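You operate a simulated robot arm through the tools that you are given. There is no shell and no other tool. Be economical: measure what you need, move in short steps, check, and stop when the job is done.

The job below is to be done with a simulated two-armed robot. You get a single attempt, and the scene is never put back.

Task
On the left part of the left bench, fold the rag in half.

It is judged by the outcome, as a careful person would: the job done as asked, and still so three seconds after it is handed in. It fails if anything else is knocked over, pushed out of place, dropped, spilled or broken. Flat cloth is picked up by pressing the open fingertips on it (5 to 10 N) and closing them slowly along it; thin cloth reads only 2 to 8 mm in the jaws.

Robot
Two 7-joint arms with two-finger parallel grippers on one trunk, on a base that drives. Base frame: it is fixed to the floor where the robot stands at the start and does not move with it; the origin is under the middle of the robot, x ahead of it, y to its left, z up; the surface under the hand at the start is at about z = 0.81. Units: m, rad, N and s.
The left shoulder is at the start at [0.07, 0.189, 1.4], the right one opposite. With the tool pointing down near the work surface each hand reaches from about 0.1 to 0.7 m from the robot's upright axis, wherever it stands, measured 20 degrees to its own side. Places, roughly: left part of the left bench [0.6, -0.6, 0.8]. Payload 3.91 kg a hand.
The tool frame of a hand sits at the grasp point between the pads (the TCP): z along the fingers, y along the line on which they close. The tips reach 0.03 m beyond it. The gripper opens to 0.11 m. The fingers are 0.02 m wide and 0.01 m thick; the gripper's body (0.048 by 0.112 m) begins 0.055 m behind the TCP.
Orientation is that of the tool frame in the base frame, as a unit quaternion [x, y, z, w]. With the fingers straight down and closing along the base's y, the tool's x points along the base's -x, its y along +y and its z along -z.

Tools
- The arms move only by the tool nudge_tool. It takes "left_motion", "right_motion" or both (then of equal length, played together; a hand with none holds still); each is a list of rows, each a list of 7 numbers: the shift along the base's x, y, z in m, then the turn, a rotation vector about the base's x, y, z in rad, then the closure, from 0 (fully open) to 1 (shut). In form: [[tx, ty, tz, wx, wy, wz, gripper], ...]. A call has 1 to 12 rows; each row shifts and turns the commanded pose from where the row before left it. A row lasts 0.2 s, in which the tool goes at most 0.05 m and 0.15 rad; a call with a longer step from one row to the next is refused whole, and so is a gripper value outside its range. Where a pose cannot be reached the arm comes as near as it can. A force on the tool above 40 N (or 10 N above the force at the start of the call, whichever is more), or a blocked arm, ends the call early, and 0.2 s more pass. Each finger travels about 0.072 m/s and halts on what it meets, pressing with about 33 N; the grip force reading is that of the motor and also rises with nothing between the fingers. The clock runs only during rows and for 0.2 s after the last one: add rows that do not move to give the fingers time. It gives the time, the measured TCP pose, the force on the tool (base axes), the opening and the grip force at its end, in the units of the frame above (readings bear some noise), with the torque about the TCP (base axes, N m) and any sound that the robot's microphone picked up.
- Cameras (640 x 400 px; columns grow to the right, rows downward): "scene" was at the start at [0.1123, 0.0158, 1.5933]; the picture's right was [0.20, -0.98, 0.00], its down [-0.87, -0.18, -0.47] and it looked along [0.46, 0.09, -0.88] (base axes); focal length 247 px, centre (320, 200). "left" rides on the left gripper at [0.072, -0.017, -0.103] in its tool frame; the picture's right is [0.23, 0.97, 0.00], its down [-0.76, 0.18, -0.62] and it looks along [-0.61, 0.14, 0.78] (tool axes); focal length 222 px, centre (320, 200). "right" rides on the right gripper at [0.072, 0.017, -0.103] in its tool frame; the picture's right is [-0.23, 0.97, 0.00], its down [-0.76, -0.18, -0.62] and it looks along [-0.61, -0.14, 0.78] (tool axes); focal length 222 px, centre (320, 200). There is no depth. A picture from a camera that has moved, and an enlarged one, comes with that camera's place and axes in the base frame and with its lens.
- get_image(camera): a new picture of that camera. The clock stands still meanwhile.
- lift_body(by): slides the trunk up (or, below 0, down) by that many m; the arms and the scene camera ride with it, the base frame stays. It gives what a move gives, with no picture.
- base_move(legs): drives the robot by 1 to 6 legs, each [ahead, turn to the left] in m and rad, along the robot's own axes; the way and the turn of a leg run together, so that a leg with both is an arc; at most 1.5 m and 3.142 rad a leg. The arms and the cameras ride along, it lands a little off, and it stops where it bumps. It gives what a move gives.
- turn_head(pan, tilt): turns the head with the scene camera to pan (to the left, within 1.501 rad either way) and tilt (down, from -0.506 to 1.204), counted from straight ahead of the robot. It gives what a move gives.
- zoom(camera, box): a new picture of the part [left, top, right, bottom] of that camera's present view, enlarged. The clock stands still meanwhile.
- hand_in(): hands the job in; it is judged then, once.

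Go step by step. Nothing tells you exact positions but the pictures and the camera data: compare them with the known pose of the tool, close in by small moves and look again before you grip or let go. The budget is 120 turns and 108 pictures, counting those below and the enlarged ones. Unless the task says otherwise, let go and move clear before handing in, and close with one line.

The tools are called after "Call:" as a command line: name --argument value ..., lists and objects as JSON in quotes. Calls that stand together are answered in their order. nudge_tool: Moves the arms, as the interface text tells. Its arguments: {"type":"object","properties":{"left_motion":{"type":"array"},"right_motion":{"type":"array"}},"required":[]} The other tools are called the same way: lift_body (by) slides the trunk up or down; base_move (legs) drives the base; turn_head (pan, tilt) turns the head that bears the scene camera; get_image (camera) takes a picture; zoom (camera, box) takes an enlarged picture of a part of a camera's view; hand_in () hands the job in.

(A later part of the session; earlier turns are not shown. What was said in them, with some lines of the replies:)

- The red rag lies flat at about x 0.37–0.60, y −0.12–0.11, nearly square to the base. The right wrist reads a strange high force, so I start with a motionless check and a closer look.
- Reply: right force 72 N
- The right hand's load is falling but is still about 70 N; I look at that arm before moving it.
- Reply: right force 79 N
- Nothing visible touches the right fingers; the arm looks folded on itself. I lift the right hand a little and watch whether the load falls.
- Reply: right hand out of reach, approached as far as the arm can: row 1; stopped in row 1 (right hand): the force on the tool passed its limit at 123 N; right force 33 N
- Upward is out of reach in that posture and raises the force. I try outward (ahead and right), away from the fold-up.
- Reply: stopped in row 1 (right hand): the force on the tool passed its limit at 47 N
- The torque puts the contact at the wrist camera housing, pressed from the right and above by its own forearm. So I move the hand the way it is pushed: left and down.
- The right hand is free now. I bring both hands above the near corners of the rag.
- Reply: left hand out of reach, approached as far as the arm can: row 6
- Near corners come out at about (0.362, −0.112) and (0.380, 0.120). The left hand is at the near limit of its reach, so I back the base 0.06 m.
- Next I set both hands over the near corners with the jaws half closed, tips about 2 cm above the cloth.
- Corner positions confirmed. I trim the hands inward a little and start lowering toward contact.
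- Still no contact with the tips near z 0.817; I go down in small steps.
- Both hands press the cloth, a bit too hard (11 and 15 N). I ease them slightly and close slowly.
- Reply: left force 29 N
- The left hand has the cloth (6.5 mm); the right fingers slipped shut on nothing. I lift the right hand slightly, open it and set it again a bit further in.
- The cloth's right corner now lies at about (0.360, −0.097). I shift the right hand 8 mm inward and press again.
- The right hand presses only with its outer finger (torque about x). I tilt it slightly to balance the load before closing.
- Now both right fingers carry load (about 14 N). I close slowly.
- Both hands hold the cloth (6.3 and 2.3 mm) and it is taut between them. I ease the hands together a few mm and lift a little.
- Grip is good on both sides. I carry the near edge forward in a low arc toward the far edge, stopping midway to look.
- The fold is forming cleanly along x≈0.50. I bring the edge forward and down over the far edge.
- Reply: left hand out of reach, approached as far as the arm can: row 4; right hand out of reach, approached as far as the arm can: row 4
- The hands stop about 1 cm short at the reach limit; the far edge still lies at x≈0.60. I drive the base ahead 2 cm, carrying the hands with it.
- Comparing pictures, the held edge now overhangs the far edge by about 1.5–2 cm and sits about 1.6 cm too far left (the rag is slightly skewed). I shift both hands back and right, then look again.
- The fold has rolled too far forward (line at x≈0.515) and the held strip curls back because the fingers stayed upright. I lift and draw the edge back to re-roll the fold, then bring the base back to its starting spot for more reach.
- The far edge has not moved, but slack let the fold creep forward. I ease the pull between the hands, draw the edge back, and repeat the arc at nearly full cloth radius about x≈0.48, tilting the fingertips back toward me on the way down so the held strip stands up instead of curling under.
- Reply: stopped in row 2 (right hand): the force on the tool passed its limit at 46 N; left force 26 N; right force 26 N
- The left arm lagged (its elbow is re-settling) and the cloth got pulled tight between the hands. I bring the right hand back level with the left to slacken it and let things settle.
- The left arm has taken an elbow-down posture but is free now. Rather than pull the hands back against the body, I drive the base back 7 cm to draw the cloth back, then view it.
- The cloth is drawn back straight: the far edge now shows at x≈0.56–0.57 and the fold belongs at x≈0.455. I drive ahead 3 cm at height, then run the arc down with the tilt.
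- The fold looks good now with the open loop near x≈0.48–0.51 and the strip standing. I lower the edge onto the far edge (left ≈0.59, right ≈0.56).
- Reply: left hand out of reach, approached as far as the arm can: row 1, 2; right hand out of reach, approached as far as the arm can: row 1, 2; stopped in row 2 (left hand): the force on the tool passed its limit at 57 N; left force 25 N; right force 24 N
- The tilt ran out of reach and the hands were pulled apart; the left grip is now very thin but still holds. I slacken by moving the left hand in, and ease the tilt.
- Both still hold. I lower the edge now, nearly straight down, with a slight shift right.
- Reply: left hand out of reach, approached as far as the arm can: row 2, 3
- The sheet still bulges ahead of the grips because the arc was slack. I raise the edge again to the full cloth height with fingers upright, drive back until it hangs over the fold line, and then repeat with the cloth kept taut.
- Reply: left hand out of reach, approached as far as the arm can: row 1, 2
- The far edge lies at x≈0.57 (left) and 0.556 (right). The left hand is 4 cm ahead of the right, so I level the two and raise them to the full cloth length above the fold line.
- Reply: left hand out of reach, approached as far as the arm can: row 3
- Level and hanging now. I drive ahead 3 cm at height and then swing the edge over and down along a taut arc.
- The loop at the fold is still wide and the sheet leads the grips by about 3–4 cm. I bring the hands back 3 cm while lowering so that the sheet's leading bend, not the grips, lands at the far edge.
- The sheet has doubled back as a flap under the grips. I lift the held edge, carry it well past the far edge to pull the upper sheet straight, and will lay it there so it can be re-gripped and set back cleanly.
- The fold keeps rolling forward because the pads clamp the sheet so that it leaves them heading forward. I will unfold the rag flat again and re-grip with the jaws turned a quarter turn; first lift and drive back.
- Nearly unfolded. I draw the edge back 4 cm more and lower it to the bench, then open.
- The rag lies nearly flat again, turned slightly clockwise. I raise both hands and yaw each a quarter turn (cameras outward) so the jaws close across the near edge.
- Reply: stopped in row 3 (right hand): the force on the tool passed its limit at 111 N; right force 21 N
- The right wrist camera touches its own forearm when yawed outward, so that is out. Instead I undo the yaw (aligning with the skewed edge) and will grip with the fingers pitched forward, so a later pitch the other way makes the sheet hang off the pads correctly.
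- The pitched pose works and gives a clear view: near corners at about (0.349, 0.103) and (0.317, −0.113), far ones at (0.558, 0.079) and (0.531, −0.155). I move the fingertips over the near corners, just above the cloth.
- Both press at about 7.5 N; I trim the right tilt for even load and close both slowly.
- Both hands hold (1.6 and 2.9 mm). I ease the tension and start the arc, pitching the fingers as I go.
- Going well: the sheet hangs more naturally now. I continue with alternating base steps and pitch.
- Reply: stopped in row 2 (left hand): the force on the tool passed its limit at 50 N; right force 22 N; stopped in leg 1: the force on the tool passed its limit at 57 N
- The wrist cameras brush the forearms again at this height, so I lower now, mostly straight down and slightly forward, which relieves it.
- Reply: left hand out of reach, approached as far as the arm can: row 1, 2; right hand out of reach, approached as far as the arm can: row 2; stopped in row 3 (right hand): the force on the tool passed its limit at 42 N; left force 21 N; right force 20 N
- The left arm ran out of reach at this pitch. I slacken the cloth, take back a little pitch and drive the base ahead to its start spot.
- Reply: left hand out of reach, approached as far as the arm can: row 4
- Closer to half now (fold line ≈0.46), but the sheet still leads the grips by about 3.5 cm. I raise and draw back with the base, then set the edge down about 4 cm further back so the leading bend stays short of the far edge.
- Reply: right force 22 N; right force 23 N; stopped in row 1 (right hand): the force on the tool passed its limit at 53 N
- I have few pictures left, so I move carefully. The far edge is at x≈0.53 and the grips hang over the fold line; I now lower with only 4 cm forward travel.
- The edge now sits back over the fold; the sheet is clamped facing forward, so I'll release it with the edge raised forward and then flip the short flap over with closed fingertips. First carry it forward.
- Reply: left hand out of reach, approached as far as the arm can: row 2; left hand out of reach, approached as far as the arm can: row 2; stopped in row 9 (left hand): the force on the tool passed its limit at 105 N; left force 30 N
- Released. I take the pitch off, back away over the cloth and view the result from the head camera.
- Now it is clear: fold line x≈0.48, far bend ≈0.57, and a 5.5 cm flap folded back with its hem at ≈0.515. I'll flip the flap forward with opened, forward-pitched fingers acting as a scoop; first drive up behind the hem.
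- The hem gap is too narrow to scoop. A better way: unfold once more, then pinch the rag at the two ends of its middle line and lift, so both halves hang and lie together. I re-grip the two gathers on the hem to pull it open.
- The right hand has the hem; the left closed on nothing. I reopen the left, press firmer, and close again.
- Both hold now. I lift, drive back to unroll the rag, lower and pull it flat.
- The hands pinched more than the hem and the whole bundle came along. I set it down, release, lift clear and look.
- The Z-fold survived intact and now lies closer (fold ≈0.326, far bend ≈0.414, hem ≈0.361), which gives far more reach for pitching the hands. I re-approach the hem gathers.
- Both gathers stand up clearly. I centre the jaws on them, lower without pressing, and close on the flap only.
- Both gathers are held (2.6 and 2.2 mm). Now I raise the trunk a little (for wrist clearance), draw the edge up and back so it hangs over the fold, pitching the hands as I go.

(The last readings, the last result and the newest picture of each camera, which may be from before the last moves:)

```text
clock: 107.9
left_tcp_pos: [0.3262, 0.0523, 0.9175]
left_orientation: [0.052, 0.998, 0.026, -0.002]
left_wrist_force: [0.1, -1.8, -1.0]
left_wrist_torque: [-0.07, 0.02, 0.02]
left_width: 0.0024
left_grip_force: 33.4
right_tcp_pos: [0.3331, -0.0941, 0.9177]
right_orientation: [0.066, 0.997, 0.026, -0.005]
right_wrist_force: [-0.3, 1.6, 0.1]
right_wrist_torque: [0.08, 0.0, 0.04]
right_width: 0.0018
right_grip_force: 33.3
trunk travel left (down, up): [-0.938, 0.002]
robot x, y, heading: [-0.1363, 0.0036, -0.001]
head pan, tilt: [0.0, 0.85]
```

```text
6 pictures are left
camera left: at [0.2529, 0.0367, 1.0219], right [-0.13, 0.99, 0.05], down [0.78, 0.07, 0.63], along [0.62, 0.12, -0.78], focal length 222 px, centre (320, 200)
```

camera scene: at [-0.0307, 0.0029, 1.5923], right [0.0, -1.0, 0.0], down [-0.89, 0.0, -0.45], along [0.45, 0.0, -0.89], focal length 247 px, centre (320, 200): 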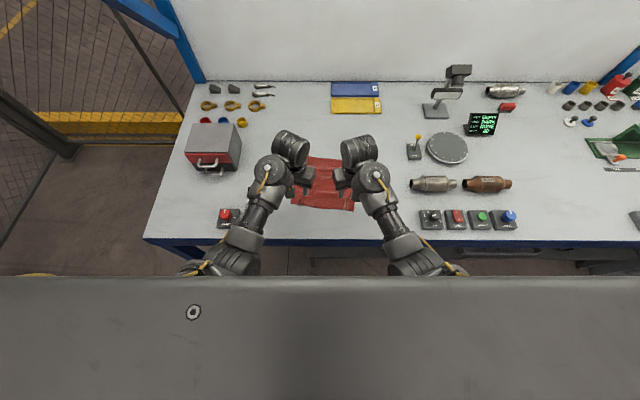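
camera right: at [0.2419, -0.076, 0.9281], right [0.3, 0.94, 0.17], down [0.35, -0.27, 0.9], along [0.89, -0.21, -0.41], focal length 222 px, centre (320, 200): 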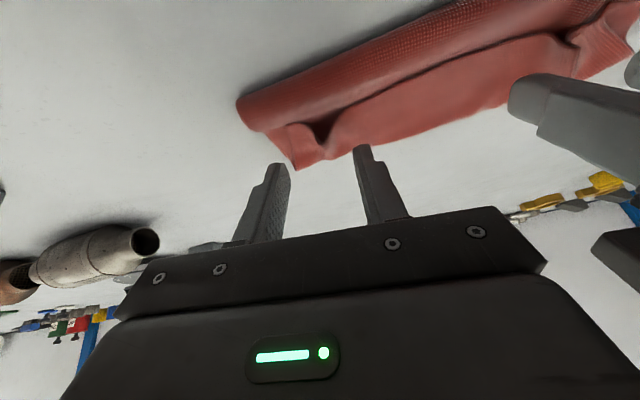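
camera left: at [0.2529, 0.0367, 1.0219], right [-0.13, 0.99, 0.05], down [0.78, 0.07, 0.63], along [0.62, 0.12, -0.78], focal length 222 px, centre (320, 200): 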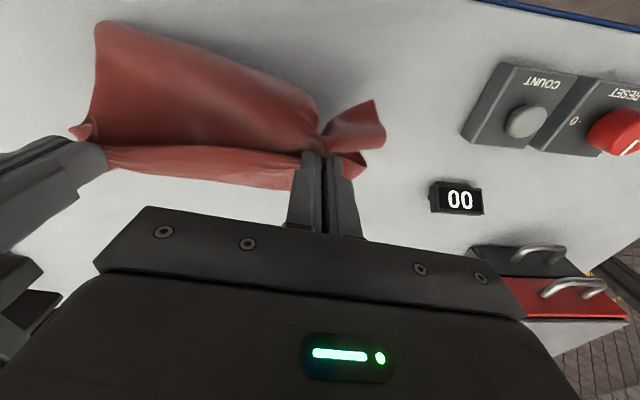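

A surprise in my favour: the grips are on the rag's middle line, with about 0.10 m hanging on each side. I lift until both halves hang free, then lay the pair down together.

Call:
nudge_tool --left_motion '[[0, 0, 0.01, 0, 0, 0, 1], [0, 0, 0.01, 0, 0, 0, 1], [0, 0, 0.01, 0, 0, 0, 1], [0, 0, 0.01, 0, 0, 0, 1], [0, 0, 0, 0, 0, 0, 1], [0, 0, 0, 0, 0, 0, 1]]' --right_motion '[[0, 0, 0.01, 0, 0, 0, 1], [0, 0, 0.01, 0, 0, 0, 1], [0, 0, 0.01, 0, 0, 0, 1], [0, 0, 0.01, 0, 0, 0, 1], [0, 0, 0, 0, 0, 0, 1], [0, 0, 0, 0, 0, 0, 1]]'

Call:
get_image --camera "left"

```text
clock: 109.3
left_tcp_pos: [0.3265, 0.0497, 0.9595]
left_orientation: [0.051, 0.998, 0.024, -0.002]
left_wrist_force: [1.4, -2.1, 0.3]
left_wrist_torque: [-0.06, 0.01, -0.03]
left_width: 0.0023
left_grip_force: 33.0
right_tcp_pos: [0.3312, -0.0944, 0.9591]
right_orientation: [0.067, 0.997, 0.026, -0.004]
right_wrist_force: [0.5, 1.6, 0.2]
right_wrist_torque: [0.1, 0.01, 0.01]
right_width: 0.0019
right_grip_force: 33.6
trunk travel left (down, up): [-0.938, 0.002]
robot x, y, heading: [-0.1379, -0.0028, -0.005]
head pan, tilt: [0.0, 0.85]
```

```text
5 pictures are left
camera left: at [0.2513, 0.0365, 1.0625], right [-0.13, 0.99, 0.05], down [0.78, 0.07, 0.63], along [0.62, 0.12, -0.78], focal length 222 px, centre (320, 200)
```

left: 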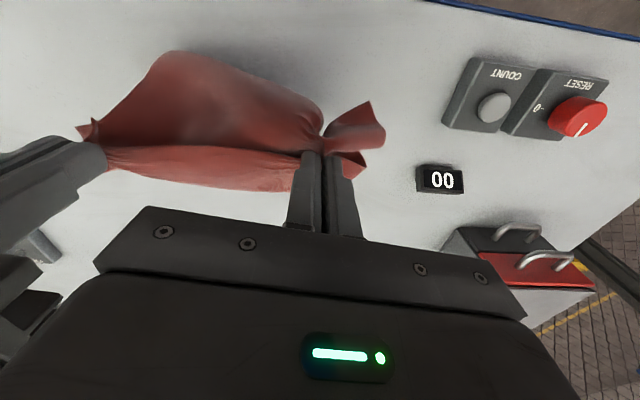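

I can't tell for certain from here which part hangs where; laying it down moving forward is safe in either case. I lower in steps while driving ahead.

Call:
nudge_tool --left_motion '[[0.01, 0, -0.012, 0, 0, 0, 1], [0.012, 0, -0.012, 0, 0, 0, 1], [0.015, 0, -0.012, 0, 0, 0, 1], [0.018, 0, -0.014, 0, 0, 0, 1], [0.018, 0, -0.015, 0, 0, 0, 1], [0.015, 0, -0.016, 0, 0, 0, 1], [0.01, 0, -0.016, 0, 0, 0, 1], [0.006, 0, -0.012, 0, 0, 0, 1], [0, 0, -0.004, 0, 0, 0, 1], [0, 0, 0, 0, 0, 0, 1]]' --right_motion '[[0.01, 0, -0.012, 0, 0, 0, 1], [0.012, 0, -0.012, 0, 0, 0, 1], [0.015, 0, -0.012, 0, 0, 0, 1], [0.018, 0, -0.014, 0, 0, 0, 1], [0.018, 0, -0.015, 0, 0, 0, 1], [0.015, 0, -0.016, 0, 0, 0, 1], [0.01, 0, -0.016, 0, 0, 0, 1], [0.006, 0, -0.012, 0, 0, 0, 1], [0, 0, -0.004, 0, 0, 0, 1], [0, 0, 0, 0, 0, 0, 1]]'

```text
clock: 111.5
left_tcp_pos: [0.4306, 0.0511, 0.8462]
left_orientation: [0.052, 0.998, 0.024, -0.001]
left_wrist_force: [0.7, -1.3, 1.7]
left_wrist_torque: [-0.03, -0.01, -0.02]
left_width: 0.0023
left_grip_force: 33.9
right_tcp_pos: [0.4362, -0.0933, 0.8459]
right_orientation: [0.067, 0.997, 0.026, -0.004]
right_wrist_force: [-0.7, 1.5, 3.4]
right_wrist_torque: [0.05, 0.01, 0.07]
right_width: 0.0022
right_grip_force: 33.4
trunk travel left (down, up): [-0.938, 0.002]
robot x, y, heading: [-0.1373, 0.0021, -0.001]
head pan, tilt: [0.0, 0.85]
```

It is down. I open slowly, lift clear, back away and look.

Call:
nudge_tool --left_motion '[[0, 0, 0, 0, 0, 0, 0.9], [0, 0, 0, 0, 0, 0, 0.75], [0, 0, 0, 0, 0, 0, 0.6], [0, 0, 0, 0, 0, 0, 0.6], [0, 0, 0.02, 0, 0, 0, 0.6], [0, 0, 0.03, 0, 0, 0, 0.6], [0, 0, 0.03, 0, 0, 0, 0.6]]' --right_motion '[[0, 0, 0, 0, 0, 0, 0.9], [0, 0, 0, 0, 0, 0, 0.75], [0, 0, 0, 0, 0, 0, 0.6], [0, 0, 0, 0, 0, 0, 0.6], [0, 0, 0.02, 0, 0, 0, 0.6], [0, 0, 0.03, 0, 0, 0, 0.6], [0, 0, 0.03, 0, 0, 0, 0.6]]'

Call:
base_move --legs '[[-0.26, 0]]'

Call:
zoom --camera "scene" --box '[220, 150, 420, 275]'

```text
clock: 113.1
left_tcp_pos: [0.4298, 0.0516, 0.9271]
left_orientation: [0.051, 0.998, 0.024, -0.001]
left_wrist_force: [-0.5, -0.3, -0.6]
left_wrist_torque: [0.02, 0.03, 0.06]
left_width: 0.0438
left_grip_force: 0.1
right_tcp_pos: [0.4358, -0.0945, 0.9257]
right_orientation: [0.067, 0.997, 0.026, -0.003]
right_wrist_force: [0.2, -1.0, -0.4]
right_wrist_torque: [0.0, 0.0, 0.01]
right_width: 0.0442
right_grip_force: 0.0
trunk travel left (down, up): [-0.938, 0.002]
robot x, y, heading: [-0.1344, 0.0051, -0.005]
head pan, tilt: [0.0, 0.85]
```

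```text
clock: 115.0
left_tcp_pos: [0.1704, 0.0523, 0.9254]
left_orientation: [0.051, 0.998, 0.024, -0.001]
left_wrist_force: [0.6, -0.4, 0.6]
left_wrist_torque: [0.02, 0.01, 0.0]
left_width: 0.044
left_grip_force: 0.1
right_tcp_pos: [0.1768, -0.0936, 0.9245]
right_orientation: [0.066, 0.997, 0.026, -0.005]
right_wrist_force: [0.8, 0.5, 0.8]
right_wrist_torque: [0.04, 0.02, 0.0]
right_width: 0.0441
right_grip_force: 0.0
trunk travel left (down, up): [-0.938, 0.002]
robot x, y, heading: [-0.3994, 0.0015, -0.005]
head pan, tilt: [0.0, 0.85]
```

```text
3.20 times, centred on (320, 212) of scene
camera zoom: at [-0.2687, 0.0033, 1.6368], right [0.0, -1.0, 0.0], down [-0.75, 0.0, -0.66], along [0.66, 0.0, -0.75], focal length 792 px, centre (320, 160)
```

zoom: 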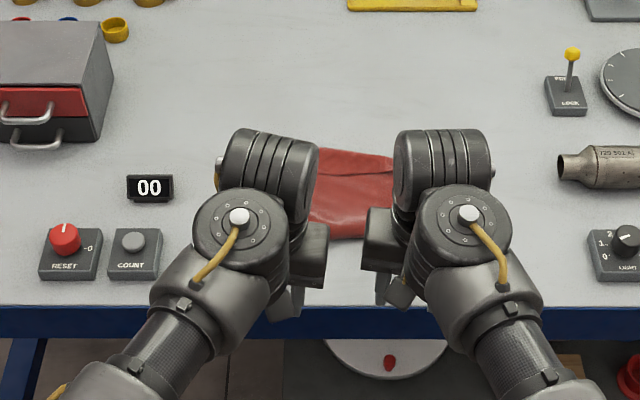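

Now I understand: the rag lies from x≈0.324 to a fold at ≈0.473 with a 5 cm flap folded back on top, its hem at ≈0.425. That only needs the hem pulled toward me about 10 cm, which suits this grip direction exactly. I go back to the release pose.

Call:
base_move --legs '[[0.26, 0]]'

Call:
nudge_tool --left_motion '[[0, 0, -0.02, 0, 0, 0, 0.6], [0, 0, -0.02, 0, 0, 0, 0.6], [0, 0, -0.012, 0, 0, 0, 0.6], [0, 0, 0, 0, 0, 0, 0.6]]' --right_motion '[[0, 0, -0.02, 0, 0, 0, 0.6], [0, 0, -0.02, 0, 0, 0, 0.6], [0, 0, -0.012, 0, 0, 0, 0.6], [0, 0, 0, 0, 0, 0, 0.6]]'

Call:
get_image --camera "left"

```text
clock: 116.8
left_tcp_pos: [0.4269, 0.0533, 0.928]
left_orientation: [0.051, 0.998, 0.024, 0.0]
left_wrist_force: [0.3, -0.3, -0.2]
left_wrist_torque: [0.02, 0.0, 0.03]
left_width: 0.0441
left_grip_force: 0.1
right_tcp_pos: [0.4319, -0.0926, 0.9253]
right_orientation: [0.066, 0.997, 0.026, -0.004]
right_wrist_force: [-0.4, 0.0, 0.1]
right_wrist_torque: [-0.02, 0.0, 0.0]
right_width: 0.0439
right_grip_force: 0.0
trunk travel left (down, up): [-0.938, 0.002]
robot x, y, heading: [-0.1368, 0.0024, 0.003]
head pan, tilt: [0.0, 0.85]
```

```text
clock: 117.8
left_tcp_pos: [0.4278, 0.0532, 0.8749]
left_orientation: [0.05, 0.998, 0.024, -0.001]
left_wrist_force: [0.0, -0.4, 0.5]
left_wrist_torque: [0.0, 0.01, 0.02]
left_width: 0.0438
left_grip_force: 0.0
right_tcp_pos: [0.4334, -0.092, 0.8738]
right_orientation: [0.065, 0.998, 0.026, -0.004]
right_wrist_force: [0.0, 0.7, -0.2]
right_wrist_torque: [0.03, -0.02, -0.01]
right_width: 0.0439
right_grip_force: 0.1
trunk travel left (down, up): [-0.938, 0.002]
robot x, y, heading: [-0.14, -0.001, 0.0]
head pan, tilt: [0.0, 0.85]
```

```text
3 pictures are left
camera left: at [0.353, 0.0393, 0.9776], right [-0.13, 0.99, 0.05], down [0.77, 0.07, 0.63], along [0.62, 0.12, -0.78], focal length 222 px, centre (320, 200)
```

left: 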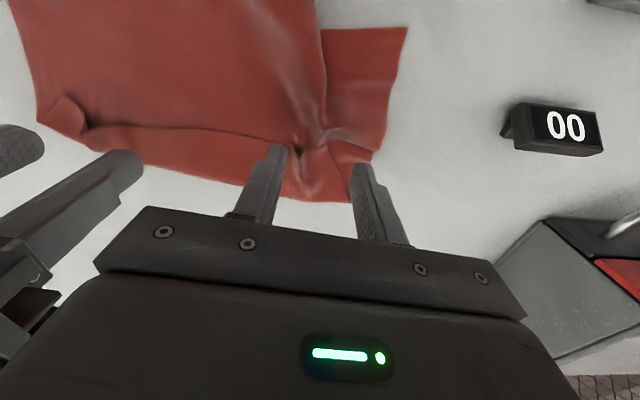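

The gathers on the hem are visible at about (0.431, 0.043) and (0.432, −0.106). I align the jaws on them, lower to a light touch and close.

Call:
nudge_tool --left_motion '[[0.005, -0.006, -0.01, 0, 0, 0, 0.6], [0, 0, -0.01, 0, 0, 0, 0.6], [0, 0, -0.007, 0, 0, 0, 0.6], [0, 0, 0, 0, 0, 0, 0.65], [0, 0, 0, 0, 0, 0, 0.7], [0, 0, 0, 0, 0, 0, 0.76], [0, 0, 0, 0, 0, 0, 0.82], [0, 0, 0, 0, 0, 0, 0.88], [0, 0, 0, 0, 0, 0, 0.94], [0, 0, 0, 0, 0, 0, 1], [0, 0, 0, 0, 0, 0, 1], [0, 0, 0, 0, 0, 0, 1]]' --right_motion '[[0.004, -0.012, -0.01, 0, 0, 0, 0.6], [0, 0, -0.01, 0, 0, 0, 0.6], [0, 0, -0.006, 0, 0, 0, 0.6], [0, 0, 0, 0, 0, 0, 0.65], [0, 0, 0, 0, 0, 0, 0.7], [0, 0, 0, 0, 0, 0, 0.76], [0, 0, 0, 0, 0, 0, 0.82], [0, 0, 0, 0, 0, 0, 0.88], [0, 0, 0, 0, 0, 0, 0.94], [0, 0, 0, 0, 0, 0, 1], [0, 0, 0, 0, 0, 0, 1], [0, 0, 0, 0, 0, 0, 1]]'

```text
clock: 120.4
left_tcp_pos: [0.4323, 0.0476, 0.8485]
left_orientation: [0.051, 0.998, 0.025, 0.0]
left_wrist_force: [0.6, -7.9, 1.4]
left_wrist_torque: [-0.22, 0.02, -0.04]
left_width: 0.0026
left_grip_force: 32.8
right_tcp_pos: [0.4358, -0.1042, 0.8463]
right_orientation: [0.065, 0.997, 0.027, -0.003]
right_wrist_force: [0.6, 7.1, -0.3]
right_wrist_torque: [0.24, -0.02, 0.02]
right_width: 0.002
right_grip_force: 32.6
trunk travel left (down, up): [-0.938, 0.002]
robot x, y, heading: [-0.1416, 0.0025, 0.001]
head pan, tilt: [0.0, 0.85]
```

Both hold. I slacken slightly, lift 5 cm, drive back 10 cm to bring the hem to the near edge, and look before lowering.

Call:
nudge_tool --left_motion '[[0, -0.003, 0.01, 0, 0, 0, 1], [0, 0, 0.02, 0, 0, 0, 1], [0, 0, 0.02, 0, 0, 0, 1], [0, 0, 0, 0, 0, 0, 1]]' --right_motion '[[0, 0.003, 0.01, 0, 0, 0, 1], [0, 0, 0.02, 0, 0, 0, 1], [0, 0, 0.02, 0, 0, 0, 1], [0, 0, 0, 0, 0, 0, 1]]'

Call:
base_move --legs '[[-0.09, 0]]'

Call:
nudge_tool --left_motion '[[-0.003, 0, -0.015, 0, 0, 0, 1], [-0.003, 0, -0.015, 0, 0, 0, 1], [0, 0, -0.01, 0, 0, 0, 1], [0, 0, 0, 0, 0, 0, 1]]' --right_motion '[[-0.003, 0, -0.015, 0, 0, 0, 1], [-0.003, 0, -0.015, 0, 0, 0, 1], [0, 0, -0.01, 0, 0, 0, 1], [0, 0, 0, 0, 0, 0, 1]]'

Call:
get_image --camera "left"

```text
clock: 121.4
left_tcp_pos: [0.4332, 0.0457, 0.897]
left_orientation: [0.05, 0.998, 0.025, -0.002]
left_wrist_force: [0.1, -0.8, 0.7]
left_wrist_torque: [-0.01, -0.01, -0.01]
left_width: 0.0028
left_grip_force: 33.8
right_tcp_pos: [0.4375, -0.1037, 0.8979]
right_orientation: [0.066, 0.997, 0.027, -0.004]
right_wrist_force: [0.5, 1.4, -0.1]
right_wrist_torque: [0.0, 0.01, 0.02]
right_width: 0.0018
right_grip_force: 33.0
trunk travel left (down, up): [-0.938, 0.002]
robot x, y, heading: [-0.1416, 0.0011, 0.0]
head pan, tilt: [0.0, 0.85]
```

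```text
clock: 122.5
left_tcp_pos: [0.3434, 0.0445, 0.8973]
left_orientation: [0.05, 0.998, 0.024, -0.002]
left_wrist_force: [0.4, -0.9, -0.6]
left_wrist_torque: [-0.05, 0.0, 0.01]
left_width: 0.0026
left_grip_force: 32.9
right_tcp_pos: [0.3483, -0.1015, 0.8978]
right_orientation: [0.066, 0.997, 0.027, -0.004]
right_wrist_force: [-0.4, 1.1, 0.0]
right_wrist_torque: [0.01, 0.06, 0.01]
right_width: 0.002
right_grip_force: 32.9
trunk travel left (down, up): [-0.938, 0.002]
robot x, y, heading: [-0.2315, -0.0027, -0.004]
head pan, tilt: [0.0, 0.85]
```

```text
clock: 123.5
left_tcp_pos: [0.3351, 0.0446, 0.8574]
left_orientation: [0.051, 0.998, 0.025, -0.001]
left_wrist_force: [-0.9, -0.1, 0.5]
left_wrist_torque: [0.0, 0.02, -0.03]
left_width: 0.0025
left_grip_force: 33.3
right_tcp_pos: [0.3412, -0.1021, 0.8573]
right_orientation: [0.065, 0.998, 0.026, -0.004]
right_wrist_force: [0.4, 0.8, 0.5]
right_wrist_torque: [0.01, 0.0, -0.02]
right_width: 0.0017
right_grip_force: 32.6
trunk travel left (down, up): [-0.938, 0.002]
robot x, y, heading: [-0.2338, 0.0031, -0.001]
head pan, tilt: [0.0, 0.85]
```

```text
2 pictures are left
camera left: at [0.262, 0.0299, 0.9597], right [-0.13, 0.99, 0.05], down [0.78, 0.07, 0.63], along [0.62, 0.12, -0.78], focal length 222 px, centre (320, 200)
```

left: 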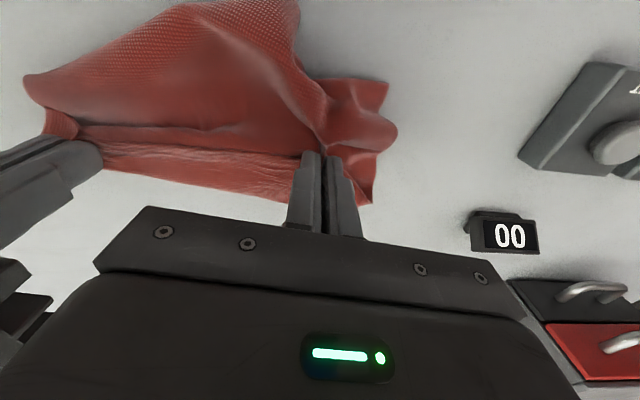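

The grips sit close to the rag's middle line; the earlier result simply had only 7 cm tucked under. So I'll lay it forward again to straighten it, then shift the grip 4.5 cm toward the near hem to even out the halves.

Call:
nudge_tool --left_motion '[[0, 0, 0.02, 0, 0, 0, 1], [0, 0, 0.025, 0, 0, 0, 1], [0, 0, 0.025, 0, 0, 0, 1], [0, 0, 0.03, 0, 0, 0, 1], [0, 0, 0, 0, 0, 0, 1], [0, 0, 0, 0, 0, 0, 1]]' --right_motion '[[0, 0, 0.02, 0, 0, 0, 1], [0, 0, 0.025, 0, 0, 0, 1], [0, 0, 0.025, 0, 0, 0, 1], [0, 0, 0.03, 0, 0, 0, 1], [0, 0, 0, 0, 0, 0, 1], [0, 0, 0, 0, 0, 0, 1]]'

Call:
base_move --legs '[[0.05, 0]]'

Call:
nudge_tool --left_motion '[[0, 0, -0.015, 0, 0, 0, 1], [0, 0, -0.015, 0, 0, 0, 1], [0, 0, 0, 0, 0, 0, 1]]' --right_motion '[[0, 0, -0.015, 0, 0, 0, 1], [0, 0, -0.015, 0, 0, 0, 1], [0, 0, 0, 0, 0, 0, 1]]'

Call:
base_move --legs '[[0.045, 0]]'

Call:
nudge_tool --left_motion '[[0.008, 0, -0.018, 0, 0, 0, 1], [0.006, 0, -0.018, 0, 0, 0, 1], [0.004, 0, -0.018, 0, 0, 0, 1], [0.002, 0, -0.012, 0, 0, 0, 1], [0, 0, 0, 0, 0, 0, 1]]' --right_motion '[[0.008, 0, -0.018, 0, 0, 0, 1], [0.006, 0, -0.018, 0, 0, 0, 1], [0.004, 0, -0.018, 0, 0, 0, 1], [0.002, 0, -0.012, 0, 0, 0, 1], [0, 0, 0, 0, 0, 0, 1]]'

```text
clock: 125.0
left_tcp_pos: [0.3361, 0.0441, 0.9589]
left_orientation: [0.051, 0.998, 0.024, -0.002]
left_wrist_force: [0.1, -2.3, 0.8]
left_wrist_torque: [-0.07, 0.0, -0.04]
left_width: 0.0027
left_grip_force: 33.0
right_tcp_pos: [0.3417, -0.1028, 0.9586]
right_orientation: [0.065, 0.998, 0.027, -0.003]
right_wrist_force: [-0.1, 3.1, -0.8]
right_wrist_torque: [0.09, -0.03, 0.01]
right_width: 0.0022
right_grip_force: 33.4
trunk travel left (down, up): [-0.938, 0.002]
robot x, y, heading: [-0.2312, 0.0038, -0.004]
head pan, tilt: [0.0, 0.85]
```

```text
clock: 125.9
left_tcp_pos: [0.3743, 0.045, 0.9653]
left_orientation: [0.05, 0.998, 0.025, 0.004]
left_wrist_force: [-0.4, -1.4, -0.2]
left_wrist_torque: [-0.05, -0.04, 0.01]
left_width: 0.0026
left_grip_force: 32.4
right_tcp_pos: [0.3804, -0.1017, 0.9655]
right_orientation: [0.065, 0.998, 0.026, 0.002]
right_wrist_force: [-0.1, 1.3, -0.1]
right_wrist_torque: [0.02, -0.03, 0.01]
right_width: 0.0017
right_grip_force: 33.4
trunk travel left (down, up): [-0.938, 0.002]
robot x, y, heading: [-0.1806, 0.0014, -0.003]
head pan, tilt: [0.0, 0.85]
```

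```text
clock: 126.7
left_tcp_pos: [0.3827, 0.0454, 0.9297]
left_orientation: [0.05, 0.998, 0.024, 0.0]
left_wrist_force: [0.7, -1.6, -0.3]
left_wrist_torque: [-0.06, 0.01, -0.03]
left_width: 0.0025
left_grip_force: 33.3
right_tcp_pos: [0.3873, -0.1035, 0.9303]
right_orientation: [0.066, 0.997, 0.027, -0.002]
right_wrist_force: [0.1, 2.4, -0.4]
right_wrist_torque: [0.06, 0.0, 0.02]
right_width: 0.0016
right_grip_force: 32.8
trunk travel left (down, up): [-0.938, 0.002]
robot x, y, heading: [-0.1847, 0.0019, 0.002]
head pan, tilt: [0.0, 0.85]
```

```text
clock: 127.6
left_tcp_pos: [0.4184, 0.0449, 0.9341]
left_orientation: [0.051, 0.998, 0.026, 0.005]
left_wrist_force: [-0.7, -1.2, 0.3]
left_wrist_torque: [-0.1, -0.05, -0.01]
left_width: 0.0027
left_grip_force: 33.3
right_tcp_pos: [0.4247, -0.103, 0.9348]
right_orientation: [0.065, 0.998, 0.026, 0.003]
right_wrist_force: [-1.2, 1.7, 0.7]
right_wrist_torque: [0.08, -0.08, 0.0]
right_width: 0.0022
right_grip_force: 33.0
trunk travel left (down, up): [-0.938, 0.002]
robot x, y, heading: [-0.1365, 0.0018, -0.002]
head pan, tilt: [0.0, 0.85]
```

```text
clock: 128.8
left_tcp_pos: [0.4455, 0.0444, 0.8649]
left_orientation: [0.051, 0.998, 0.024, 0.002]
left_wrist_force: [0.4, -0.9, -0.2]
left_wrist_torque: [-0.05, -0.05, -0.04]
left_width: 0.0027
left_grip_force: 32.6
right_tcp_pos: [0.4507, -0.104, 0.8651]
right_orientation: [0.065, 0.998, 0.027, 0.0]
right_wrist_force: [-0.1, 1.2, 0.1]
right_wrist_torque: [0.09, 0.0, 0.0]
right_width: 0.0021
right_grip_force: 32.7
trunk travel left (down, up): [-0.938, 0.002]
robot x, y, heading: [-0.1383, 0.0021, -0.002]
head pan, tilt: [0.0, 0.85]
```

It is laid out again. I set it down, release, shift the hands 4.7 cm toward the near hem, and press lightly.

Call:
nudge_tool --left_motion '[[0, 0, -0.01, 0, 0, 0, 1], [0, 0, -0.008, 0, 0, 0, 1], [0, 0, 0, 0, 0, 0, 0.85], [0, 0, 0, 0, 0, 0, 0.64], [0, 0, 0, 0, 0, 0, 0.64], [0, 0, 0.015, 0, 0, 0, 0.64], [0, 0, 0.015, 0, 0, 0, 0.64], [-0.024, 0.008, 0, 0, 0, 0, 0.64], [-0.023, 0.007, 0, 0, 0, 0, 0.64], [0, 0, -0.015, 0, 0, 0, 0.64], [0, 0, -0.012, 0, 0, 0, 0.64], [0, 0, 0, 0, 0, 0, 0.64]]' --right_motion '[[0, 0, -0.01, 0, 0, 0, 1], [0, 0, -0.008, 0, 0, 0, 1], [0, 0, 0, 0, 0, 0, 0.85], [0, 0, 0, 0, 0, 0, 0.64], [0, 0, 0, 0, 0, 0, 0.64], [0, 0, 0.015, 0, 0, 0, 0.64], [0, 0, 0.015, 0, 0, 0, 0.64], [-0.024, 0, 0, 0, 0, 0, 0.64], [-0.023, 0, 0, 0, 0, 0, 0.64], [0, 0, -0.015, 0, 0, 0, 0.64], [0, 0, -0.012, 0, 0, 0, 0.64], [0, 0, 0, 0, 0, 0, 0.64]]'

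```text
clock: 131.4
left_tcp_pos: [0.3985, 0.0596, 0.8485]
left_orientation: [0.051, 0.998, 0.026, 0.0]
left_wrist_force: [-0.5, -0.8, 0.5]
left_wrist_torque: [0.03, -0.01, -0.02]
left_width: 0.0395
left_grip_force: 0.1
right_tcp_pos: [0.4045, -0.1039, 0.8485]
right_orientation: [0.065, 0.998, 0.026, -0.001]
right_wrist_force: [-0.2, -0.6, -0.1]
right_wrist_torque: [-0.01, -0.05, -0.01]
right_width: 0.0393
right_grip_force: 0.0
trunk travel left (down, up): [-0.938, 0.002]
robot x, y, heading: [-0.1359, 0.0047, 0.0]
head pan, tilt: [0.0, 0.85]
```

Call:
get_image --camera "left"

```text
1 pictures are left
camera left: at [0.3233, 0.0449, 0.9513], right [-0.13, 0.99, 0.05], down [0.77, 0.07, 0.63], along [0.62, 0.12, -0.77], focal length 222 px, centre (320, 200)
```

left: 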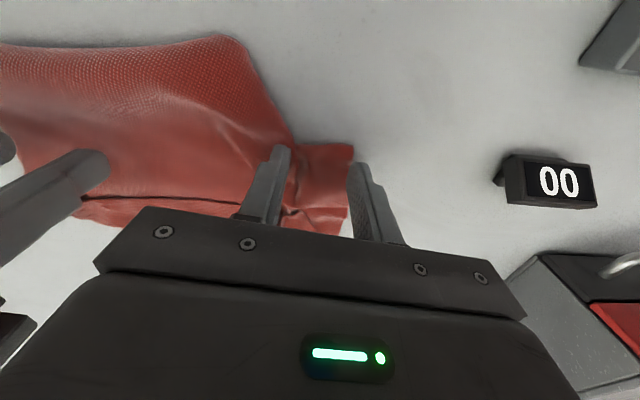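

I have one picture left, so I will spend it on a full clear view: raise the hands, back well away and look.

Call:
nudge_tool --left_motion '[[0, 0, 0.03, 0, 0, 0, 0.64], [0, 0, 0.03, 0, 0, 0, 0.64], [0, 0, 0.02, 0, 0, 0, 0.64]]' --right_motion '[[0, 0, 0.03, 0, 0, 0, 0.64], [0, 0, 0.03, 0, 0, 0, 0.64], [0, 0, 0.02, 0, 0, 0, 0.64]]'

Call:
base_move --legs '[[-0.48, 0]]'

Call:
turn_head --pan 0.0 --tilt 0.76

Call:
zoom --camera "scene" --box '[260, 162, 380, 237]'

```text
clock: 132.2
left_tcp_pos: [0.3996, 0.0592, 0.9289]
left_orientation: [0.05, 0.998, 0.025, 0.001]
left_wrist_force: [0.1, -0.6, 0.1]
left_wrist_torque: [-0.02, -0.01, 0.0]
left_width: 0.0393
left_grip_force: 0.2
right_tcp_pos: [0.4063, -0.1021, 0.9271]
right_orientation: [0.066, 0.997, 0.026, -0.002]
right_wrist_force: [-0.3, 1.0, 0.7]
right_wrist_torque: [0.03, -0.02, 0.0]
right_width: 0.0394
right_grip_force: 0.0
trunk travel left (down, up): [-0.938, 0.002]
robot x, y, heading: [-0.1379, 0.0009, -0.003]
head pan, tilt: [0.0, 0.85]
```

```text
clock: 135.0
left_tcp_pos: [-0.078, 0.0623, 0.9281]
left_orientation: [0.049, 0.999, 0.025, 0.0]
left_wrist_force: [0.9, 0.4, 0.1]
left_wrist_torque: [-0.01, -0.04, 0.03]
left_width: 0.0395
left_grip_force: 0.1
right_tcp_pos: [-0.0699, -0.1002, 0.9295]
right_orientation: [0.064, 0.998, 0.027, -0.001]
right_wrist_force: [0.2, 0.3, 0.7]
right_wrist_torque: [-0.03, 0.0, -0.01]
right_width: 0.0395
right_grip_force: 0.1
trunk travel left (down, up): [-0.938, 0.002]
robot x, y, heading: [-0.6118, -0.0007, 0.002]
head pan, tilt: [0.0, 0.85]
```

```text
clock: 135.7
left_tcp_pos: [-0.0779, 0.0625, 0.9289]
left_orientation: [0.049, 0.998, 0.024, 0.001]
left_wrist_force: [0.1, -0.1, -0.5]
left_wrist_torque: [0.02, 0.01, 0.0]
left_width: 0.0396
left_grip_force: 0.0
right_tcp_pos: [-0.0705, -0.1013, 0.9279]
right_orientation: [0.063, 0.998, 0.026, -0.002]
right_wrist_force: [-0.5, -0.3, 0.7]
right_wrist_torque: [-0.01, 0.01, 0.01]
right_width: 0.0397
right_grip_force: 0.0
trunk travel left (down, up): [-0.938, 0.002]
robot x, y, heading: [-0.6129, 0.0008, 0.007]
head pan, tilt: [0.0, 0.759]
```

```text
5.33 times, centred on (320, 200) of scene
camera zoom: at [-0.4807, 0.0032, 1.6443], right [0.0, -1.0, 0.0], down [-0.69, 0.0, -0.73], along [0.73, 0.0, -0.69], focal length 1320 px, centre (320, 203)
```

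zoom: 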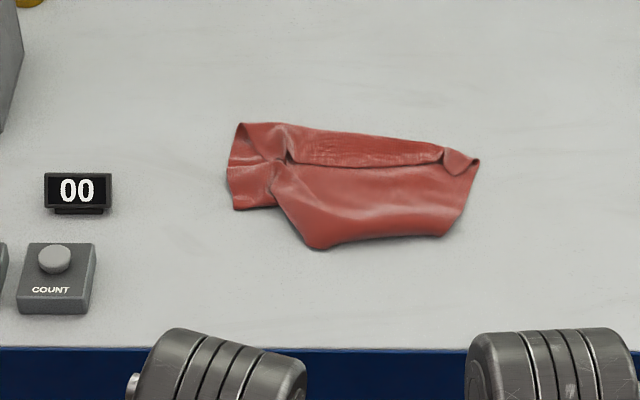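

The rag is roughly doubled but untidy, with a small extra flap at the far side. No pictures remain, but positions are known: I'll re-grip the two gathers at about (0.446, 0.040) and (0.451, −0.106), drag the rag forward to pull it straight, then bring that hem back over to the near edge.

Call:
base_move --legs '[[0.473, 0]]'

```text
clock: 138.5
left_tcp_pos: [0.4006, 0.0657, 0.9285]
left_orientation: [0.047, 0.999, 0.024, 0.001]
left_wrist_force: [0.2, 0.0, -0.4]
left_wrist_torque: [0.04, -0.04, -0.02]
left_width: 0.0396
left_grip_force: 0.1
right_tcp_pos: [0.409, -0.0973, 0.9291]
right_orientation: [0.062, 0.998, 0.026, -0.002]
right_wrist_force: [0.0, 0.3, -1.1]
right_wrist_torque: [-0.02, -0.01, 0.01]
right_width: 0.0396
right_grip_force: 0.0
trunk travel left (down, up): [-0.938, 0.002]
robot x, y, heading: [-0.1295, 0.0005, 0.007]
head pan, tilt: [0.0, 0.759]
```

Call:
nudge_tool --left_motion '[[0.023, -0.013, -0.015, 0, 0, 0, 0.56], [0.022, -0.012, -0.015, 0, 0, 0, 0.56], [0, 0, -0.02, 0, 0, 0, 0.56], [0, 0, -0.02, 0, 0, 0, 0.56], [0, 0, -0.012, 0, 0, 0, 0.56], [0, 0, 0, 0, 0, 0, 0.56]]' --right_motion '[[0.021, -0.004, -0.015, 0, 0, 0, 0.56], [0.021, -0.004, -0.015, 0, 0, 0, 0.56], [0, 0, -0.02, 0, 0, 0, 0.56], [0, 0, -0.02, 0, 0, 0, 0.56], [0, 0, -0.012, 0, 0, 0, 0.56], [0, 0, 0, 0, 0, 0, 0.56]]'

Call:
nudge_tool --left_motion '[[0, 0, 0, 0, 0, 0, 0.6], [0, 0, 0, 0, 0, 0, 0.65], [0, 0, 0, 0, 0, 0, 0.7], [0, 0, 0, 0, 0, 0, 0.75], [0, 0, 0, 0, 0, 0, 0.8], [0, 0, 0, 0, 0, 0, 0.85], [0, 0, 0, 0, 0, 0, 0.9], [0, 0, 0, 0, 0, 0, 0.95], [0, 0, 0, 0, 0, 0, 1], [0, 0, 0, 0, 0, 0, 1], [0, 0, 0, 0, 0, 0, 1]]' --right_motion '[[0, 0, 0, 0, 0, 0, 0.6], [0, 0, 0, 0, 0, 0, 0.65], [0, 0, 0, 0, 0, 0, 0.7], [0, 0, 0, 0, 0, 0, 0.75], [0, 0, 0, 0, 0, 0, 0.8], [0, 0, 0, 0, 0, 0, 0.85], [0, 0, 0, 0, 0, 0, 0.9], [0, 0, 0, 0, 0, 0, 0.95], [0, 0, 0, 0, 0, 0, 1], [0, 0, 0, 0, 0, 0, 1], [0, 0, 0, 0, 0, 0, 1]]'

```text
clock: 139.9
left_tcp_pos: [0.4461, 0.0409, 0.8465]
left_orientation: [0.047, 0.999, 0.024, 0.0]
left_wrist_force: [0.4, 0.1, -0.3]
left_wrist_torque: [-0.03, -0.03, -0.03]
left_width: 0.0483
left_grip_force: 0.1
right_tcp_pos: [0.4512, -0.1039, 0.8459]
right_orientation: [0.062, 0.998, 0.026, -0.001]
right_wrist_force: [0.5, 0.1, 0.1]
right_wrist_torque: [-0.02, 0.01, 0.0]
right_width: 0.0484
right_grip_force: 0.1
trunk travel left (down, up): [-0.938, 0.002]
robot x, y, heading: [-0.132, 0.0063, 0.007]
head pan, tilt: [0.0, 0.759]
```

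```text
clock: 142.3
left_tcp_pos: [0.4465, 0.0408, 0.8475]
left_orientation: [0.047, 0.999, 0.024, 0.001]
left_wrist_force: [0.0, -0.9, 0.4]
left_wrist_torque: [-0.02, 0.02, -0.06]
left_width: 0.003
left_grip_force: 33.0
right_tcp_pos: [0.4513, -0.1049, 0.8469]
right_orientation: [0.061, 0.998, 0.027, -0.001]
right_wrist_force: [-0.2, 0.7, 0.2]
right_wrist_torque: [0.07, -0.02, 0.01]
right_width: 0.0022
right_grip_force: 33.0
trunk travel left (down, up): [-0.938, 0.002]
robot x, y, heading: [-0.1347, 0.0046, 0.004]
head pan, tilt: [0.0, 0.759]
```

Both gathers are held (3.0 and 2.2 mm). I lift, drive forward to pull the rag straight behind the grips, and lower.

Call:
nudge_tool --left_motion '[[0, 0, 0.025, 0, 0, 0, 1], [0, 0, 0.03, 0, 0, 0, 1], [0, 0, 0.03, 0, 0, 0, 1], [0, 0, 0, 0, 0, 0, 1]]' --right_motion '[[0, 0, 0.025, 0, 0, 0, 1], [0, 0, 0.03, 0, 0, 0, 1], [0, 0, 0.03, 0, 0, 0, 1], [0, 0, 0, 0, 0, 0, 1]]'

Call:
base_move --legs '[[0.14, 0]]'

Call:
nudge_tool --left_motion '[[0.007, 0, -0.02, 0, 0, 0, 1], [0.007, 0, -0.02, 0, 0, 0, 1], [0.006, 0, -0.02, 0, 0, 0, 1], [0, 0, 0, 0, 0, 0, 1]]' --right_motion '[[0.007, 0, -0.02, 0, 0, 0, 1], [0.007, 0, -0.02, 0, 0, 0, 1], [0.006, 0, -0.02, 0, 0, 0, 1], [0, 0, 0, 0, 0, 0, 1]]'

```text
clock: 143.3
left_tcp_pos: [0.4461, 0.0414, 0.9321]
left_orientation: [0.047, 0.999, 0.025, 0.001]
left_wrist_force: [-0.1, -1.1, -0.5]
left_wrist_torque: [-0.04, 0.01, -0.06]
left_width: 0.0027
left_grip_force: 33.3
right_tcp_pos: [0.4514, -0.1048, 0.9313]
right_orientation: [0.062, 0.998, 0.027, -0.002]
right_wrist_force: [0.4, 0.9, -0.7]
right_wrist_torque: [0.05, 0.01, 0.0]
right_width: 0.0024
right_grip_force: 32.6
trunk travel left (down, up): [-0.938, 0.002]
robot x, y, heading: [-0.1287, 0.0054, 0.005]
head pan, tilt: [0.0, 0.759]
```

```text
clock: 144.7
left_tcp_pos: [0.5862, 0.0425, 0.9325]
left_orientation: [0.047, 0.999, 0.024, 0.001]
left_wrist_force: [0.5, -1.3, -0.1]
left_wrist_torque: [0.0, 0.0, -0.01]
left_width: 0.003
left_grip_force: 33.5
right_tcp_pos: [0.5915, -0.1041, 0.9328]
right_orientation: [0.062, 0.998, 0.027, -0.001]
right_wrist_force: [-0.9, 0.4, 0.8]
right_wrist_torque: [0.02, 0.01, 0.0]
right_width: 0.0022
right_grip_force: 33.5
trunk travel left (down, up): [-0.938, 0.002]
robot x, y, heading: [0.0111, 0.0021, 0.008]
head pan, tilt: [0.0, 0.759]
```

```text
clock: 145.7
left_tcp_pos: [0.6056, 0.0421, 0.8723]
left_orientation: [0.047, 0.999, 0.025, 0.001]
left_wrist_force: [-0.1, 0.0, 0.3]
left_wrist_torque: [-0.03, -0.01, -0.03]
left_width: 0.0028
left_grip_force: 33.3
right_tcp_pos: [0.6107, -0.1031, 0.8719]
right_orientation: [0.061, 0.998, 0.027, -0.002]
right_wrist_force: [0.4, 0.4, -0.5]
right_wrist_torque: [0.04, 0.0, 0.04]
right_width: 0.0025
right_grip_force: 33.4
trunk travel left (down, up): [-0.938, 0.002]
robot x, y, heading: [0.0107, 0.0013, 0.008]
head pan, tilt: [0.0, 0.759]
```

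Straightened, with the trailing edge at about x 0.39 by reckoning. Now the fold: I lift this hem, drive back about 20 cm, and lay it on the near edge.

Call:
nudge_tool --left_motion '[[-0.005, 0, 0.02, 0, 0, 0, 1], [-0.01, 0, 0.02, 0, 0, 0, 1], [-0.01, 0, 0.015, 0, 0, 0, 1], [0, 0, 0, 0, 0, 0, 1]]' --right_motion '[[-0.005, 0, 0.02, 0, 0, 0, 1], [-0.01, 0, 0.02, 0, 0, 0, 1], [-0.01, 0, 0.015, 0, 0, 0, 1], [0, 0, 0, 0, 0, 0, 1]]'

Call:
base_move --legs '[[-0.13, 0]]'

Call:
nudge_tool --left_motion '[[-0.01, 0, -0.015, 0, 0, 0, 1], [-0.01, 0, -0.02, 0, 0, 0, 1], [-0.008, 0, -0.02, 0, 0, 0, 1], [-0.004, 0, -0.015, 0, 0, 0, 1], [0, 0, -0.008, 0, 0, 0, 1], [0, 0, 0, 0, 0, 0, 1]]' --right_motion '[[-0.01, 0, -0.015, 0, 0, 0, 1], [-0.012, 0, -0.02, 0, 0, 0, 1], [-0.01, 0, -0.02, 0, 0, 0, 1], [-0.006, 0, -0.015, 0, 0, 0, 1], [0, 0, -0.008, 0, 0, 0, 1], [0, 0, 0, 0, 0, 0, 1]]'

```text
clock: 146.7
left_tcp_pos: [0.5832, 0.0419, 0.9278]
left_orientation: [0.048, 0.999, 0.025, 0.0]
left_wrist_force: [0.1, -0.1, -0.3]
left_wrist_torque: [-0.02, 0.0, -0.02]
left_width: 0.0029
left_grip_force: 32.7
right_tcp_pos: [0.5877, -0.1048, 0.9248]
right_orientation: [0.062, 0.998, 0.026, -0.003]
right_wrist_force: [-0.1, 1.3, -0.4]
right_wrist_torque: [0.05, -0.02, 0.0]
right_width: 0.0023
right_grip_force: 32.9
trunk travel left (down, up): [-0.938, 0.002]
robot x, y, heading: [0.009, 0.0043, 0.009]
head pan, tilt: [0.0, 0.759]
```

```text
clock: 147.9
left_tcp_pos: [0.4538, 0.0411, 0.9268]
left_orientation: [0.046, 0.999, 0.025, 0.0]
left_wrist_force: [0.1, -0.8, -0.2]
left_wrist_torque: [0.0, 0.0, 0.02]
left_width: 0.0028
left_grip_force: 33.6
right_tcp_pos: [0.4582, -0.1029, 0.9261]
right_orientation: [0.06, 0.998, 0.027, -0.002]
right_wrist_force: [0.1, 1.2, 0.5]
right_wrist_torque: [0.03, 0.0, 0.02]
right_width: 0.0023
right_grip_force: 33.3
trunk travel left (down, up): [-0.938, 0.002]
robot x, y, heading: [-0.1202, 0.0018, 0.009]
head pan, tilt: [0.0, 0.759]
```

```text
clock: 149.3
left_tcp_pos: [0.4224, 0.0507, 0.8468]
left_orientation: [0.043, 0.999, 0.031, 0.0]
left_wrist_force: [-0.8, -16.0, 2.5]
left_wrist_torque: [-0.49, 0.01, -0.13]
left_width: 0.0026
left_grip_force: 33.4
right_tcp_pos: [0.4201, -0.101, 0.8481]
right_orientation: [0.059, 0.998, 0.027, -0.001]
right_wrist_force: [0.6, 15.4, 0.0]
right_wrist_torque: [0.51, -0.04, 0.08]
right_width: 0.0025
right_grip_force: 33.2
trunk travel left (down, up): [-0.938, 0.002]
robot x, y, heading: [-0.119, 0.0029, 0.01]
head pan, tilt: [0.0, 0.759]
```

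The hem is down near x≈0.41. I relax the sideways pull, open slowly, lift and back clear.

Call:
nudge_tool --left_motion '[[-0.005, -0.006, 0, 0, 0, 0, 1], [-0.004, 0, 0, 0, 0, 0, 1], [0, 0, 0, 0, 0, 0, 0.9], [0, 0, 0, 0, 0, 0, 0.75], [0, 0, 0, 0, 0, 0, 0.62], [0, 0, 0, 0, 0, 0, 0.62], [0, 0, 0.02, 0, 0, 0, 0.62], [0, 0, 0.03, 0, 0, 0, 0.62], [0, 0, 0.03, 0, 0, 0, 0.62]]' --right_motion '[[-0.005, 0.002, 0, 0, 0, 0, 1], [-0.004, 0, 0, 0, 0, 0, 1], [0, 0, 0, 0, 0, 0, 0.9], [0, 0, 0, 0, 0, 0, 0.75], [0, 0, 0, 0, 0, 0, 0.62], [0, 0, 0, 0, 0, 0, 0.62], [0, 0, 0.02, 0, 0, 0, 0.62], [0, 0, 0.03, 0, 0, 0, 0.62], [0, 0, 0.03, 0, 0, 0, 0.62]]'

Call:
base_move --legs '[[-0.3, 0]]'

```text
clock: 151.3
left_tcp_pos: [0.4078, 0.0329, 0.9294]
left_orientation: [0.047, 0.999, 0.024, -0.001]
left_wrist_force: [0.0, 0.6, -0.2]
left_wrist_torque: [0.0, 0.0, 0.0]
left_width: 0.0415
left_grip_force: 0.1
right_tcp_pos: [0.4109, -0.0999, 0.9283]
right_orientation: [0.061, 0.998, 0.027, -0.003]
right_wrist_force: [-0.1, -0.9, 0.1]
right_wrist_torque: [0.0, 0.02, 0.0]
right_width: 0.0417
right_grip_force: 0.0
trunk travel left (down, up): [-0.938, 0.002]
robot x, y, heading: [-0.1227, 0.0009, 0.01]
head pan, tilt: [0.0, 0.759]
```

```text
clock: 153.4
left_tcp_pos: [0.1165, 0.0335, 0.9276]
left_orientation: [0.046, 0.999, 0.024, -0.001]
left_wrist_force: [0.3, -0.4, 0.4]
left_wrist_torque: [0.01, 0.03, 0.01]
left_width: 0.0417
left_grip_force: 0.1
right_tcp_pos: [0.114, -0.1029, 0.9269]
right_orientation: [0.061, 0.998, 0.027, -0.002]
right_wrist_force: [0.6, 0.1, 0.1]
right_wrist_torque: [0.0, -0.01, 0.04]
right_width: 0.0417
right_grip_force: 0.0
trunk travel left (down, up): [-0.938, 0.002]
robot x, y, heading: [-0.4187, 0.0029, 0.006]
head pan, tilt: [0.0, 0.759]
```

The hands are empty and clear, and the pictures are used up, so I can't look at the final fold. I hand it in as it is.

Call:
hand_in

```text
The job is handed in.
```

I handed in the rag after one last fold, its far hem brought back over the near edge. I made that fold by dead reckoning with no pictures left, so I can't confirm that it is an even half. In the last picture, before that fold, the rag was doubled but untidy. I saw nothing else knocked or moved in the pictures.
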